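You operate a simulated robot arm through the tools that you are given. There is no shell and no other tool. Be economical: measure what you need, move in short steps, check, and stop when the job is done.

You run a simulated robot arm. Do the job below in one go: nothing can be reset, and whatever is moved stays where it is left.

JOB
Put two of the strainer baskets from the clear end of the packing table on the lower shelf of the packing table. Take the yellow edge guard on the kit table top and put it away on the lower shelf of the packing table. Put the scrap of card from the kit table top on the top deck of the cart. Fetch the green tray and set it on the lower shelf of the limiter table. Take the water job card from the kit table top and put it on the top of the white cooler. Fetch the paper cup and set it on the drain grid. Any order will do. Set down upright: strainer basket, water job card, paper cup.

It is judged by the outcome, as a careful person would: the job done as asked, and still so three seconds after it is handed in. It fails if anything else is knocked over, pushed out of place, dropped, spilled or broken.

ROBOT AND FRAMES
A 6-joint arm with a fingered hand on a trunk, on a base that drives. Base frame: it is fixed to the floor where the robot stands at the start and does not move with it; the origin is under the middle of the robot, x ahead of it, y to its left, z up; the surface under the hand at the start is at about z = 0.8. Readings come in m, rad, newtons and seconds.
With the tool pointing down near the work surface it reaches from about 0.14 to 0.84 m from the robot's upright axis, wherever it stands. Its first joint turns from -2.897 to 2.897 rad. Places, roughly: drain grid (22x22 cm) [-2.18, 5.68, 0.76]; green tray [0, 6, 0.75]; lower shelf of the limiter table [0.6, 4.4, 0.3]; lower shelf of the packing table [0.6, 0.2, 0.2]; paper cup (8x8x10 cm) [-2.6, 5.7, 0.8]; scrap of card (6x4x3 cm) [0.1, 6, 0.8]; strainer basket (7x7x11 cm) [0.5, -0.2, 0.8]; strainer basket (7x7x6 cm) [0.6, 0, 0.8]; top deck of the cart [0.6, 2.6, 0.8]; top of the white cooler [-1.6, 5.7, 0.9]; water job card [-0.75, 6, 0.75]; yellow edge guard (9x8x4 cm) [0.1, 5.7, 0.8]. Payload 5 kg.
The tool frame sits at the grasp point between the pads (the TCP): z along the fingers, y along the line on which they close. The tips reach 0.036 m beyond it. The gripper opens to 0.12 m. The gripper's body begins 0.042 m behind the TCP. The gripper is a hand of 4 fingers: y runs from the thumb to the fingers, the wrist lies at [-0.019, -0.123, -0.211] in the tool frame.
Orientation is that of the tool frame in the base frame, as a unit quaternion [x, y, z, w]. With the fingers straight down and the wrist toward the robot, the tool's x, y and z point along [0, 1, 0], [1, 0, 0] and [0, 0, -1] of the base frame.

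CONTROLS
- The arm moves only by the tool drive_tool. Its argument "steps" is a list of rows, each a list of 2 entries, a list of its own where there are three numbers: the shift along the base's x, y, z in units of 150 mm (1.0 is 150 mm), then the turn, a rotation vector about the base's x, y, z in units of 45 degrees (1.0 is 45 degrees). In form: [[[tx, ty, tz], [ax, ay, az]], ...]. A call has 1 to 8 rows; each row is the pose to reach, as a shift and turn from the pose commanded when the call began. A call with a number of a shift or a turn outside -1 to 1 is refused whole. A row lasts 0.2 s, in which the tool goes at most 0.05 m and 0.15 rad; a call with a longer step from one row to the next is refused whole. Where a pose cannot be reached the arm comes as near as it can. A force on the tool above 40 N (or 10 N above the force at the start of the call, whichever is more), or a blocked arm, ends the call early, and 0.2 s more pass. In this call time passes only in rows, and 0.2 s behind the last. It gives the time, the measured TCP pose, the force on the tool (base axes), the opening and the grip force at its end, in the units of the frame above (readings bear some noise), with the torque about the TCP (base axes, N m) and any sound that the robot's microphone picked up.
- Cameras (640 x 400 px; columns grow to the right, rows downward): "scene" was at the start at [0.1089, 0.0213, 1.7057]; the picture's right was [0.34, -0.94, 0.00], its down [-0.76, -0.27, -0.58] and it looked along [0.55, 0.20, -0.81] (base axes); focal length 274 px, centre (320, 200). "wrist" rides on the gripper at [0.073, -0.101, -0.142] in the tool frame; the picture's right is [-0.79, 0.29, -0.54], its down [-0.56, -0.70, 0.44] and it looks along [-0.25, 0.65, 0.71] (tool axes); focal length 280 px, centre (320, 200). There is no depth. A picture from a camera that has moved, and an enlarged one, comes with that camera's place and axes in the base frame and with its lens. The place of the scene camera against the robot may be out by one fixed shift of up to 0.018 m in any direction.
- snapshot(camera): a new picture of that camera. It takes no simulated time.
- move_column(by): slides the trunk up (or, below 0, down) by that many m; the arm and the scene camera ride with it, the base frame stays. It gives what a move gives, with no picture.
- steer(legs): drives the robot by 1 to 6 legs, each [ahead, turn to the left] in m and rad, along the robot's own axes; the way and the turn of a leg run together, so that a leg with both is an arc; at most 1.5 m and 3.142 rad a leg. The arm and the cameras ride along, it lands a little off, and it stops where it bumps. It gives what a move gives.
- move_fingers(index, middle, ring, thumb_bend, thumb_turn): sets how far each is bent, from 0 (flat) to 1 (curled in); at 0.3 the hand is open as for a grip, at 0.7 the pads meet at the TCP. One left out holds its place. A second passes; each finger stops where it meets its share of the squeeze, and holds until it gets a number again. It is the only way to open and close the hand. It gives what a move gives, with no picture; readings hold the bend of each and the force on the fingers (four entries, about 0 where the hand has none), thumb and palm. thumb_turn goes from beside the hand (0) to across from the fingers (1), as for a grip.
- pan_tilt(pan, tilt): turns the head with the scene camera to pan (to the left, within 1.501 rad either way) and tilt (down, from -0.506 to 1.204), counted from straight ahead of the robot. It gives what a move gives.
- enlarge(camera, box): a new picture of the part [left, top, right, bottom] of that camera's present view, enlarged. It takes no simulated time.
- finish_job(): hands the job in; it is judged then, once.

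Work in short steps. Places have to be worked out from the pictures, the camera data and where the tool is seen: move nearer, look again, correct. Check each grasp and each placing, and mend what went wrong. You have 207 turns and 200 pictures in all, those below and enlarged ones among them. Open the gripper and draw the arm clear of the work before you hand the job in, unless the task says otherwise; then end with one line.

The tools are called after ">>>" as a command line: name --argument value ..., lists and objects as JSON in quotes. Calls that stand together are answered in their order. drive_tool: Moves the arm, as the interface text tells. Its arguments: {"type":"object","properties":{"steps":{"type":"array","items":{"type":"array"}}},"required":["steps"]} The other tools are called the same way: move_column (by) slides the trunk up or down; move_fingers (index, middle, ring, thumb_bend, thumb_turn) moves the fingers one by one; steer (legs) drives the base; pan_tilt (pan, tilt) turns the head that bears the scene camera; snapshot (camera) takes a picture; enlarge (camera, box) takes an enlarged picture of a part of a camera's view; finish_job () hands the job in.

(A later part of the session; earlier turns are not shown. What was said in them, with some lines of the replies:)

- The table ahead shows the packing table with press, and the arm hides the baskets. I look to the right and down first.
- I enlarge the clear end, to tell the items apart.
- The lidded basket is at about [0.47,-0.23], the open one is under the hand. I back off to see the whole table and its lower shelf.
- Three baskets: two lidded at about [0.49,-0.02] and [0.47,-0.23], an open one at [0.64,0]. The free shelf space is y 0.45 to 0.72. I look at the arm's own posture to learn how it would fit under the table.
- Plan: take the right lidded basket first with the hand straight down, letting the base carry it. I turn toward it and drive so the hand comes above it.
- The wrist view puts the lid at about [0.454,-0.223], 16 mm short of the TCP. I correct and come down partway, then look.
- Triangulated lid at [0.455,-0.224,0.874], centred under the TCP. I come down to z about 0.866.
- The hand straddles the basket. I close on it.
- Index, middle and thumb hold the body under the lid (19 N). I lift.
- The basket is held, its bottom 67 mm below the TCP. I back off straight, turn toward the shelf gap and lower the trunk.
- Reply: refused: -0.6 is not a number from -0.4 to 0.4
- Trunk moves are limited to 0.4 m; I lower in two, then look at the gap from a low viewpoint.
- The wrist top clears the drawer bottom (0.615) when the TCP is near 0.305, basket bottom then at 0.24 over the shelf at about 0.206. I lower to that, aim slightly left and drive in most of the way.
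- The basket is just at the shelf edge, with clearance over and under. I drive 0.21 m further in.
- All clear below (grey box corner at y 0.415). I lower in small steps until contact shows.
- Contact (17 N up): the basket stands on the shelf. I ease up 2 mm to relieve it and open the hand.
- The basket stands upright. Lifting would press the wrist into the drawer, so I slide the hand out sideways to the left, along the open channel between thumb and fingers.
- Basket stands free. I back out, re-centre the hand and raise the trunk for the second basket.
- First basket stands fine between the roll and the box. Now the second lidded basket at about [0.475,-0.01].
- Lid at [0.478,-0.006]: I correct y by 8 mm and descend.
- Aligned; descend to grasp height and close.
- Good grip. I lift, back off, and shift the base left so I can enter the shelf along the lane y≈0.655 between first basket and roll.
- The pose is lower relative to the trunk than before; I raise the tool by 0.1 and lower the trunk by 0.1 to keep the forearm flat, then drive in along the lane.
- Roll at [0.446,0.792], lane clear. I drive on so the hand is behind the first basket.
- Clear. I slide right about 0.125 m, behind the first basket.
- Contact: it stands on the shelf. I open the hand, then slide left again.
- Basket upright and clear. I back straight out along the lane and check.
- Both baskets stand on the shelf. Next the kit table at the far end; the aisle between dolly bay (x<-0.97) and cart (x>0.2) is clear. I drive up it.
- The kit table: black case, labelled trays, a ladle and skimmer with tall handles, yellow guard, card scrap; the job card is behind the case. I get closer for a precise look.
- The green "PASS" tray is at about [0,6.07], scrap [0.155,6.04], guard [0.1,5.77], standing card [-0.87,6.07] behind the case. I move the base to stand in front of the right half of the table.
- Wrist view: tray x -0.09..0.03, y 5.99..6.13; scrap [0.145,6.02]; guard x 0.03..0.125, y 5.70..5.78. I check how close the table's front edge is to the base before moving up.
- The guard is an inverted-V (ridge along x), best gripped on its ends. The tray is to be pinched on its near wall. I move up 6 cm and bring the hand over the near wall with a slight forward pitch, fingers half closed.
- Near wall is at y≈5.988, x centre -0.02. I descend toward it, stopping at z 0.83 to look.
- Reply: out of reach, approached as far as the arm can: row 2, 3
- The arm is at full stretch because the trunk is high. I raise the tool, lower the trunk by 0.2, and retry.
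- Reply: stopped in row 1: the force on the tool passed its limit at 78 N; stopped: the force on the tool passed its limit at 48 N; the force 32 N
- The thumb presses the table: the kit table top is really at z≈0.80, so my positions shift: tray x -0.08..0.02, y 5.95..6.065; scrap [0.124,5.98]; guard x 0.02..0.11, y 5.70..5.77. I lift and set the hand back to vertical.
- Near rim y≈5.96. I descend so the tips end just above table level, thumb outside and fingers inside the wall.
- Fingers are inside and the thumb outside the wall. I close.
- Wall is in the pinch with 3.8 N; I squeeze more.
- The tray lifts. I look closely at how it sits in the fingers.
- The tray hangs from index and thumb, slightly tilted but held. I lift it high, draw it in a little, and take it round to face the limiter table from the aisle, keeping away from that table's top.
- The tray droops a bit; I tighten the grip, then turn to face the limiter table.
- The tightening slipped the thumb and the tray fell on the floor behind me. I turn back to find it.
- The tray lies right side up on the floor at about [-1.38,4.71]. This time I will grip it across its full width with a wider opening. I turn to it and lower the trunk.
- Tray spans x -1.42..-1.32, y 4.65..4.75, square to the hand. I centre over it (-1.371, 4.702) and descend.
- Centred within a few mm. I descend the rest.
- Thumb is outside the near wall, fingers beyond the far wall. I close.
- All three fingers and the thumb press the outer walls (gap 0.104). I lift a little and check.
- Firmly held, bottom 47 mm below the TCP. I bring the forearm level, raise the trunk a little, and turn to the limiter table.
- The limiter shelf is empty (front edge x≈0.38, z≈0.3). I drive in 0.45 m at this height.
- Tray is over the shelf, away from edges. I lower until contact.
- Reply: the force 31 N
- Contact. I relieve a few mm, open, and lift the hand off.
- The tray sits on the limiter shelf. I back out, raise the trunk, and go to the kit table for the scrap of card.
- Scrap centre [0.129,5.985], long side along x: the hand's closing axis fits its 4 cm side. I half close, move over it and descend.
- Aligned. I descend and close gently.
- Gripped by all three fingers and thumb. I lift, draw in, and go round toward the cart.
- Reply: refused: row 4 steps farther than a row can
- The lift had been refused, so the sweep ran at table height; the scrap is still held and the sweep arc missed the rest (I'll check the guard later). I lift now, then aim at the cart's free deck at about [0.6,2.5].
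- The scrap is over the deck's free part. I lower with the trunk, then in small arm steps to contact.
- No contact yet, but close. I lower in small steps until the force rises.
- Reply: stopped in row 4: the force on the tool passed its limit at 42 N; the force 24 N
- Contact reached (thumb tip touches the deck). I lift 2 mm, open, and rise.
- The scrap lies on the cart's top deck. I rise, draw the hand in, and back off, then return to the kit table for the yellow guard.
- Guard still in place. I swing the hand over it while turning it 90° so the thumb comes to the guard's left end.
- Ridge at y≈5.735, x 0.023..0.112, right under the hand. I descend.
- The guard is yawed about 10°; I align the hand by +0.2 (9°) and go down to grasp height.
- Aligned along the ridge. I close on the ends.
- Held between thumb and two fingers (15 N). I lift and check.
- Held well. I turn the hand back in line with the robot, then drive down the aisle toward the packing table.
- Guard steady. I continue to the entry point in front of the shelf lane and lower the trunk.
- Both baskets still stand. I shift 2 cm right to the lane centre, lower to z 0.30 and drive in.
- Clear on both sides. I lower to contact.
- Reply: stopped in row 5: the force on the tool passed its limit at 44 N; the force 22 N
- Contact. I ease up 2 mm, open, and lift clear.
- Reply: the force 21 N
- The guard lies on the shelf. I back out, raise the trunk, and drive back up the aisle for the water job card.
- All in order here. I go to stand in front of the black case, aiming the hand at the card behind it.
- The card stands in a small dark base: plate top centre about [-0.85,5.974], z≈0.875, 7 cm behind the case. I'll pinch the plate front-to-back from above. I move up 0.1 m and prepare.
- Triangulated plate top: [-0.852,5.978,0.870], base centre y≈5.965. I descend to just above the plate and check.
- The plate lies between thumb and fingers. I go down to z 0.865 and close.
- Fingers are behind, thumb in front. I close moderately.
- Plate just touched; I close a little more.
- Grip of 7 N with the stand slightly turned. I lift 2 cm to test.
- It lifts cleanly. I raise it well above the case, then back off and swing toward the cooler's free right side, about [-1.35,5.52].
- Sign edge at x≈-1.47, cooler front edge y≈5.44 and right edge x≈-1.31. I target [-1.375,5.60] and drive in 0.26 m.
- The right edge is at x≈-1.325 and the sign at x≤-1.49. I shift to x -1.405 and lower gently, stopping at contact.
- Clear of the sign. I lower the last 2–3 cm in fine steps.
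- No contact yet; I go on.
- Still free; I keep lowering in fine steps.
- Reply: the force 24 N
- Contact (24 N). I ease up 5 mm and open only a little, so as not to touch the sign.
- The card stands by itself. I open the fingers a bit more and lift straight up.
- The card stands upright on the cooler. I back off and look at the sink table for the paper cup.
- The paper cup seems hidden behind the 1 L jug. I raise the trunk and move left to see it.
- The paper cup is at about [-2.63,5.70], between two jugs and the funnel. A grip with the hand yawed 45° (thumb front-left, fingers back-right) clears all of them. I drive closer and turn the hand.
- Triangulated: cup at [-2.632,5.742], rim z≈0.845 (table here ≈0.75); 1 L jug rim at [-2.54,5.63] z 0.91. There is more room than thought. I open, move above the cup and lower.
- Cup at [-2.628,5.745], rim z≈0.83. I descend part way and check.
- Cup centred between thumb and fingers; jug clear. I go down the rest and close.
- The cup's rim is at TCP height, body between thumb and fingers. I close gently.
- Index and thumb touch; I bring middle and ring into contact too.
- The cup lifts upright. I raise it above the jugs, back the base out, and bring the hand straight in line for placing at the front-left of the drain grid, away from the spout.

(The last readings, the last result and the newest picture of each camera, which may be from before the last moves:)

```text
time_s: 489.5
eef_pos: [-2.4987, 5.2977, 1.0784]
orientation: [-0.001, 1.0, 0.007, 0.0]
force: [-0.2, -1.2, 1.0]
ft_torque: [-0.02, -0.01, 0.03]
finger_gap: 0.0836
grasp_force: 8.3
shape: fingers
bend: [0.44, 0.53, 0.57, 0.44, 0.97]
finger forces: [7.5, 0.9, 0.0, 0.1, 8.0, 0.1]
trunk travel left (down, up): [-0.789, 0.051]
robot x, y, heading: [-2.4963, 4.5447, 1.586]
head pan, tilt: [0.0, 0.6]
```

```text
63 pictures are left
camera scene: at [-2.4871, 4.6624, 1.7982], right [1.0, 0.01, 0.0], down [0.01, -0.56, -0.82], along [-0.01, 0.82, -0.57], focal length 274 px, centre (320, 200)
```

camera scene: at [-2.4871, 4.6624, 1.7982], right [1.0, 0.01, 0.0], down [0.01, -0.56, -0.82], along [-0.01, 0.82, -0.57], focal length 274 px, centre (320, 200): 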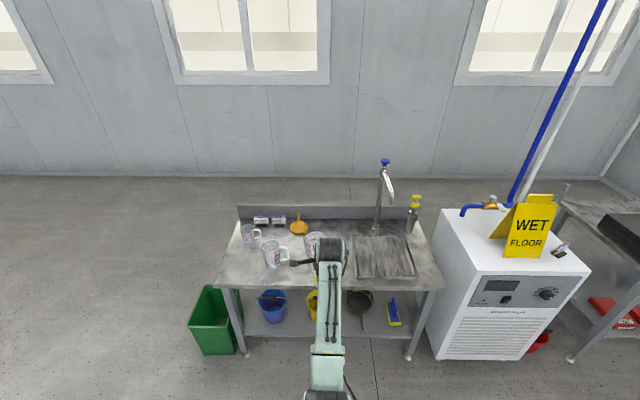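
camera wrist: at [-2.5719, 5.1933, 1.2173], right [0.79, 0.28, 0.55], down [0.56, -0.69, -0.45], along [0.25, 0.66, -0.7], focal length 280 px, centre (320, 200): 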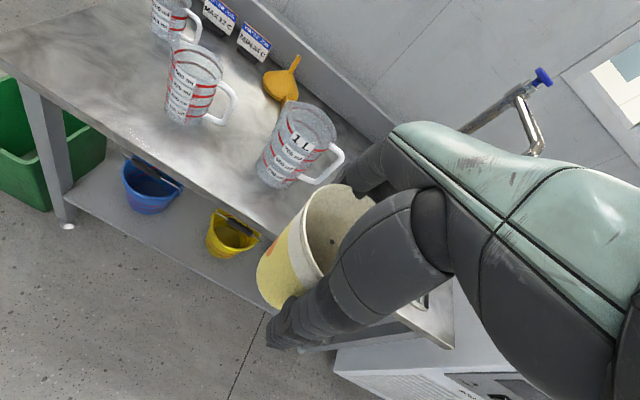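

Grid spans about x -2.29..-2.07, y 5.57..5.79. I aim at [-2.225,5.635], approach partly, and lower before going under the spout's level.

>>> steer --legs '[[0, -0.246], [0.18, 0]]'

>>> move_column --by -0.19

>>> snapshot --camera "wrist"

>>> snapshot --camera "scene"

```text
time_s: 492.0
eef_pos: [-2.2728, 5.449, 1.0783]
orientation: [0.123, 0.992, 0.007, 0.0]
force: [0.1, 0.8, -0.2]
ft_torque: [0.02, -0.01, 0.02]
finger_gap: 0.0831
grasp_force: 8.5
shape: fingers
bend: [0.44, 0.53, 0.57, 0.44, 0.97]
finger forces: [7.3, 0.8, 0.0, 0.1, 8.0, 0.0]
trunk travel left (down, up): [-0.789, 0.051]
robot x, y, heading: [-2.4557, 4.7222, 1.336]
head pan, tilt: [0.0, 0.6]
```

```text
time_s: 494.1
eef_pos: [-2.2731, 5.4509, 0.8869]
orientation: [0.124, 0.992, 0.008, 0.001]
force: [-0.4, 0.4, -1.2]
ft_torque: [0.01, 0.0, -0.01]
finger_gap: 0.0836
grasp_force: 8.2
shape: fingers
bend: [0.44, 0.53, 0.57, 0.44, 0.97]
finger forces: [7.4, 0.9, 0.0, 0.0, 8.1, 0.0]
trunk travel left (down, up): [-0.599, 0.241]
robot x, y, heading: [-2.4545, 4.7225, 1.335]
head pan, tilt: [0.0, 0.6]
```

```text
62 pictures are left
camera wrist: at [-2.3699, 5.3666, 1.0276], right [0.83, 0.08, 0.55], down [0.37, -0.81, -0.45], along [0.41, 0.58, -0.71], focal length 280 px, centre (320, 200)
```

wrist: 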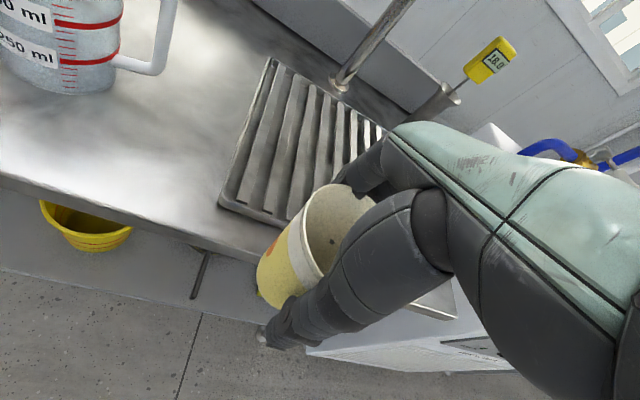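

```text
61 pictures are left
camera scene: at [-2.4165, 4.8335, 1.6082], right [0.97, -0.23, 0.0], down [-0.13, -0.55, -0.83], along [0.19, 0.8, -0.56], focal length 274 px, centre (320, 200)
```

scene: 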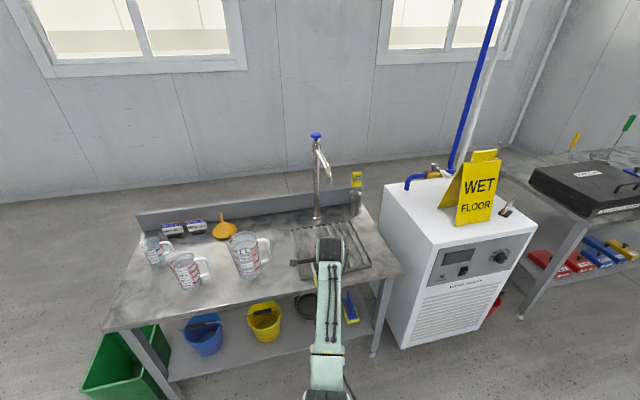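

Grid left edge x≈-2.33, front y≈5.53; spout is beyond. I drive in 0.19 m.

>>> steer --legs '[[0.19, 0]]'

>>> snapshot --camera "wrist"

>>> snapshot --camera "scene"

```text
time_s: 495.8
eef_pos: [-2.2287, 5.6386, 0.8871]
orientation: [0.123, 0.992, 0.007, 0.0]
force: [-1.0, 0.8, -0.9]
ft_torque: [0.01, 0.02, 0.02]
finger_gap: 0.0834
grasp_force: 8.2
shape: fingers
bend: [0.44, 0.53, 0.57, 0.44, 0.97]
finger forces: [7.3, 0.9, 0.1, 0.0, 8.0, 0.0]
trunk travel left (down, up): [-0.599, 0.241]
robot x, y, heading: [-2.4065, 4.9121, 1.338]
head pan, tilt: [0.0, 0.6]
```

```text
60 pictures are left
camera wrist: at [-2.3253, 5.5556, 1.0272], right [0.83, 0.08, 0.55], down [0.37, -0.81, -0.45], along [0.41, 0.58, -0.71], focal length 280 px, centre (320, 200)
```

wrist: 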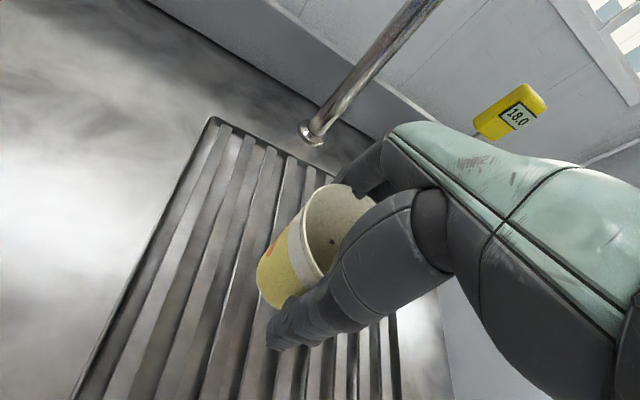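

```text
59 pictures are left
camera scene: at [-2.3717, 5.0227, 1.6081], right [0.97, -0.23, 0.0], down [-0.13, -0.55, -0.82], along [0.19, 0.8, -0.57], focal length 274 px, centre (320, 200)
```

scene: 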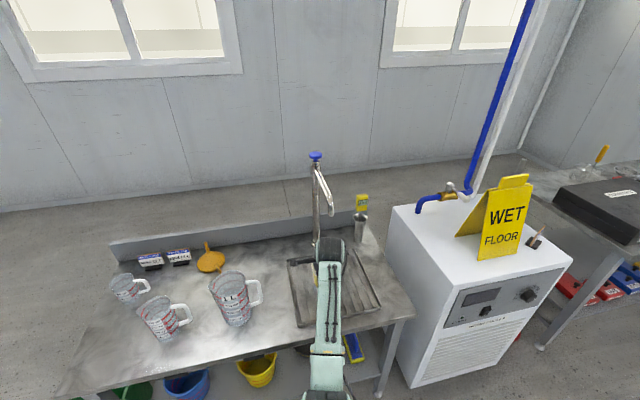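

The cup is over the grid. I lower in fine steps to contact.

>>> drive_tool --steps '[[[0, 0, -0.1], [0, 0, 0]], [[0, 0, -0.2], [0, 0, 0]], [[0, 0, -0.25], [0, 0, 0]], [[0, 0, -0.28], [0, 0, 0]], [[0, 0, -0.31], [0, 0, 0]], [[0, 0, -0.34], [0, 0, 0]]]'

>>> snapshot --camera "wrist"

```text
time_s: 497.2
eef_pos: [-2.2297, 5.6387, 0.8361]
orientation: [0.122, 0.992, 0.006, 0.001]
force: [-0.2, -0.1, -0.6]
ft_torque: [-0.02, 0.0, -0.02]
finger_gap: 0.0831
grasp_force: 7.7
shape: fingers
bend: [0.44, 0.53, 0.57, 0.44, 0.97]
finger forces: [7.2, 0.9, 0.1, 0.1, 7.9, 0.1]
trunk travel left (down, up): [-0.599, 0.241]
robot x, y, heading: [-2.4116, 4.9102, 1.335]
head pan, tilt: [0.0, 0.6]
```

```text
58 pictures are left
camera wrist: at [-2.325, 5.5549, 0.976], right [0.83, 0.08, 0.55], down [0.37, -0.81, -0.45], along [0.41, 0.58, -0.71], focal length 280 px, centre (320, 200)
```

wrist: 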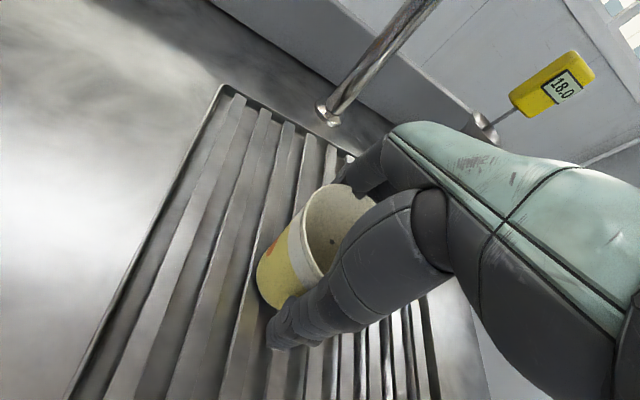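

Not touching yet; I go on in small steps.

>>> drive_tool --steps '[[[0, 0, -0.03], [0, 0, 0]], [[0, 0, -0.06], [0, 0, 0]], [[0, 0, -0.09], [0, 0, 0]], [[0, 0, -0.11], [0, 0, 0]], [[0, 0, -0.13], [0, 0, 0]]]'

>>> snapshot --camera "wrist"

```text
time_s: 498.4
eef_pos: [-2.2291, 5.6399, 0.8215]
orientation: [0.123, 0.992, 0.011, 0.0]
force: [-2.8, 1.3, 24.3]
ft_torque: [-0.38, 0.08, -0.05]
finger_gap: 0.0803
grasp_force: 12.4
shape: fingers
bend: [0.46, 0.53, 0.57, 0.45, 0.97]
finger forces: [8.2, 1.0, 0.1, 0.0, 15.8, 0.0]
trunk travel left (down, up): [-0.599, 0.241]
robot x, y, heading: [-2.4089, 4.9089, 1.341]
head pan, tilt: [0.0, 0.6]
```

```text
57 pictures are left
camera wrist: at [-2.326, 5.5542, 0.9608], right [0.83, 0.07, 0.55], down [0.37, -0.81, -0.46], along [0.41, 0.59, -0.7], focal length 280 px, centre (320, 200)
```

wrist: 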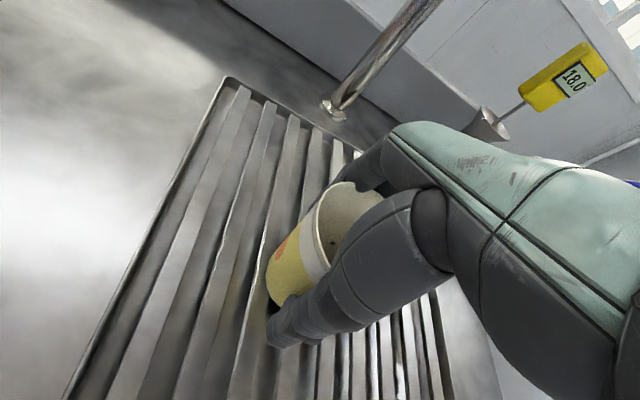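

Contact. I ease up 4 mm and open gently.

>>> drive_tool --steps '[[[0, 0, 0.025], [0, 0, 0]]]'

>>> move_fingers --index 0.4 --middle 0.42 --ring 0.45 --thumb_bend 0.4

>>> move_fingers --index 0.28 --middle 0.28 --ring 0.28 --thumb_bend 0.28

>>> snapshot --camera "wrist"

```text
time_s: 498.8
eef_pos: [-2.2294, 5.6381, 0.8214]
orientation: [0.123, 0.992, 0.008, 0.001]
force: [-0.6, 3.9, 16.5]
ft_torque: [-0.07, 0.04, -0.01]
finger_gap: 0.0804
grasp_force: 10.3
shape: fingers
bend: [0.45, 0.53, 0.57, 0.45, 0.97]
finger forces: [10.0, 1.5, 0.0, 0.1, 10.2, 0.1]
trunk travel left (down, up): [-0.599, 0.241]
robot x, y, heading: [-2.4089, 4.9113, 1.333]
head pan, tilt: [0.0, 0.6]
```

```text
time_s: 499.8
eef_pos: [-2.2298, 5.6384, 0.8193]
orientation: [0.124, 0.992, 0.006, 0.001]
force: [-0.6, 0.1, -0.7]
ft_torque: [0.01, 0.01, -0.01]
finger_gap: 0.0971
grasp_force: 1.8
shape: fingers
bend: [0.39, 0.42, 0.45, 0.4, 0.97]
finger forces: [3.0, 0.0, 0.0, 0.1, 2.8, 0.0]
trunk travel left (down, up): [-0.599, 0.241]
robot x, y, heading: [-2.4079, 4.9096, 1.335]
head pan, tilt: [0.0, 0.6]
```

```text
time_s: 500.8
eef_pos: [-2.2289, 5.6379, 0.819]
orientation: [0.122, 0.992, 0.007, 0.0]
force: [0.5, 0.4, -0.5]
ft_torque: [0.0, 0.01, -0.03]
finger_gap: 0.129
grasp_force: 0.1
shape: fingers
bend: [0.28, 0.28, 0.28, 0.28, 0.97]
finger forces: [0.0, 0.0, 0.0, 0.0, 0.0, 0.0]
trunk travel left (down, up): [-0.599, 0.241]
robot x, y, heading: [-2.4074, 4.9098, 1.335]
head pan, tilt: [0.0, 0.6]
```

```text
56 pictures are left
camera wrist: at [-2.3255, 5.5551, 0.9602], right [0.83, 0.08, 0.55], down [0.37, -0.81, -0.45], along [0.41, 0.58, -0.71], focal length 280 px, centre (320, 200)
```

wrist: 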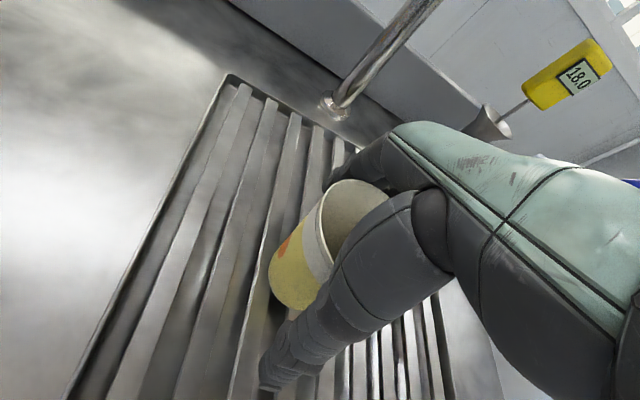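

The cup stands on the grid. I lift clear straight up, then back away and check.

>>> drive_tool --steps '[[[0, 0, 0.15], [0, 0, 0]], [[0, 0, 0.35], [0, 0, 0]], [[0, 0, 0.58], [0, 0, 0]]]'

>>> snapshot --camera "wrist"

>>> steer --legs '[[-0.5, 0]]'

>>> snapshot --camera "scene"

```text
time_s: 501.6
eef_pos: [-2.2294, 5.6387, 0.9094]
orientation: [0.124, 0.992, 0.007, 0.001]
force: [-0.4, -0.2, -0.1]
ft_torque: [-0.03, -0.01, -0.03]
finger_gap: 0.1287
grasp_force: 0.2
shape: fingers
bend: [0.28, 0.28, 0.28, 0.28, 0.97]
finger forces: [0.0, 0.0, 0.0, 0.0, 0.0, 0.0]
trunk travel left (down, up): [-0.599, 0.241]
robot x, y, heading: [-2.4101, 4.9138, 1.339]
head pan, tilt: [0.0, 0.6]
```

```text
55 pictures are left
camera wrist: at [-2.326, 5.556, 1.0489], right [0.83, 0.08, 0.55], down [0.37, -0.81, -0.45], along [0.41, 0.58, -0.71], focal length 280 px, centre (320, 200)
```

wrist: 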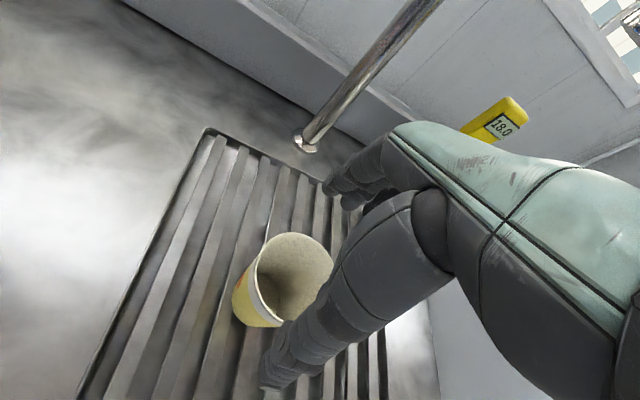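

```text
time_s: 504.8
eef_pos: [-2.3431, 5.1487, 0.9076]
orientation: [0.126, 0.992, 0.007, 0.0]
force: [-0.2, 0.3, 0.0]
ft_torque: [0.01, 0.0, 0.01]
finger_gap: 0.1289
grasp_force: 0.1
shape: fingers
bend: [0.28, 0.28, 0.28, 0.28, 0.97]
finger forces: [0.2, 0.0, 0.0, 0.0, 0.0, 0.0]
trunk travel left (down, up): [-0.599, 0.241]
robot x, y, heading: [-2.526, 4.4224, 1.332]
head pan, tilt: [0.0, 0.6]
```

```text
54 pictures are left
camera scene: at [-2.4886, 4.5327, 1.6082], right [0.97, -0.24, 0.0], down [-0.13, -0.55, -0.83], along [0.2, 0.8, -0.56], focal length 274 px, centre (320, 200)
```

scene: 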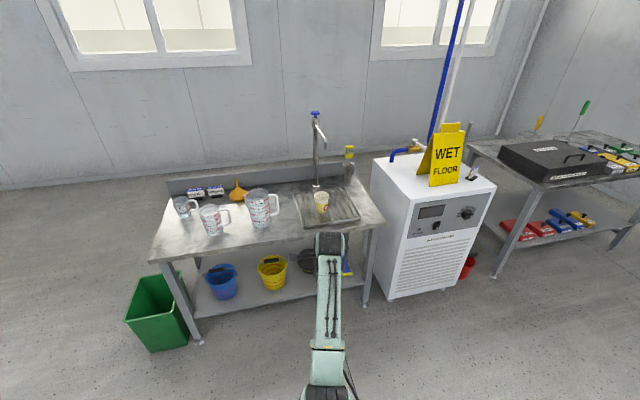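

Cup stands on the grid. I check it and the card closely.

>>> enlarge --camera "scene" --box '[280, 110, 520, 260]'

>>> pan_tilt --pan -0.9 --tilt 0.4

>>> snapshot --camera "scene"

```text
2.67 times, centred on (400, 185) of scene
camera zoom: at [-2.4886, 4.5327, 1.6082], right [0.97, -0.24, 0.0], down [-0.13, -0.55, -0.83], along [0.2, 0.8, -0.56], focal length 732 px, centre (107, 240)
```

zoom: 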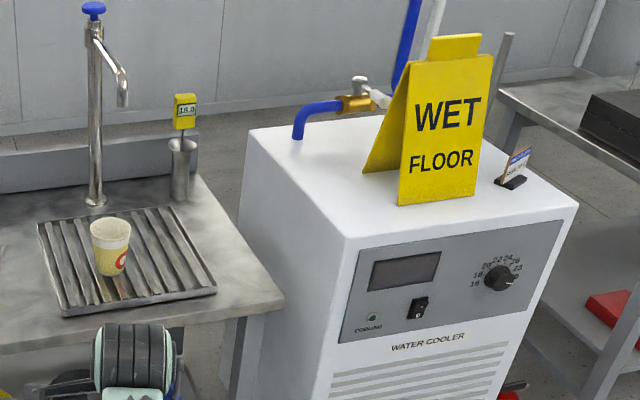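

```text
time_s: 506.0
eef_pos: [-2.3422, 5.1474, 0.9087]
orientation: [0.127, 0.992, 0.007, 0.001]
force: [-0.3, 0.9, 0.4]
ft_torque: [0.0, -0.02, 0.03]
finger_gap: 0.129
grasp_force: 0.0
shape: fingers
bend: [0.28, 0.28, 0.28, 0.28, 0.97]
finger forces: [0.0, 0.1, 0.1, 0.0, 0.0, 0.0]
trunk travel left (down, up): [-0.599, 0.241]
robot x, y, heading: [-2.5265, 4.4232, 1.329]
head pan, tilt: [-0.901, 0.4]
```

```text
52 pictures are left
camera scene: at [-2.4254, 4.486, 1.6264], right [0.42, -0.91, 0.0], down [-0.35, -0.16, -0.92], along [0.84, 0.39, -0.39], focal length 274 px, centre (320, 200)
```

scene: 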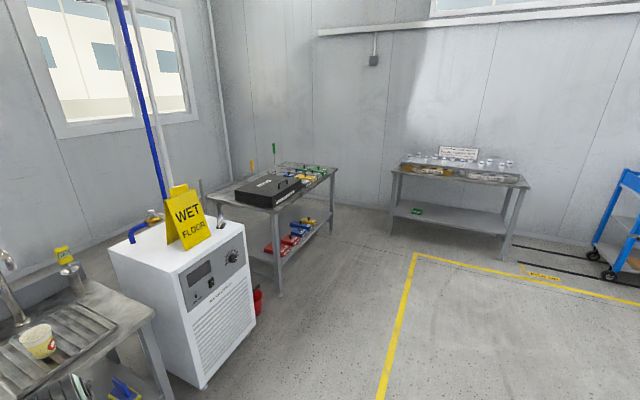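

The cup is upright on the grid, the card upright on the cooler, and the tray on the limiter shelf. Earlier pictures showed the two baskets, the guard and the scrap in place. The hand is open and clear, so I hand in the job.

>>> finish_job

```text
The job is handed in.
```

All six placements are done and the job is handed in; the one mishap was that the green tray slipped from the grip on the way and fell about 1 m to the floor, landed upright, and was picked up and set on the limiter table's lower shelf.
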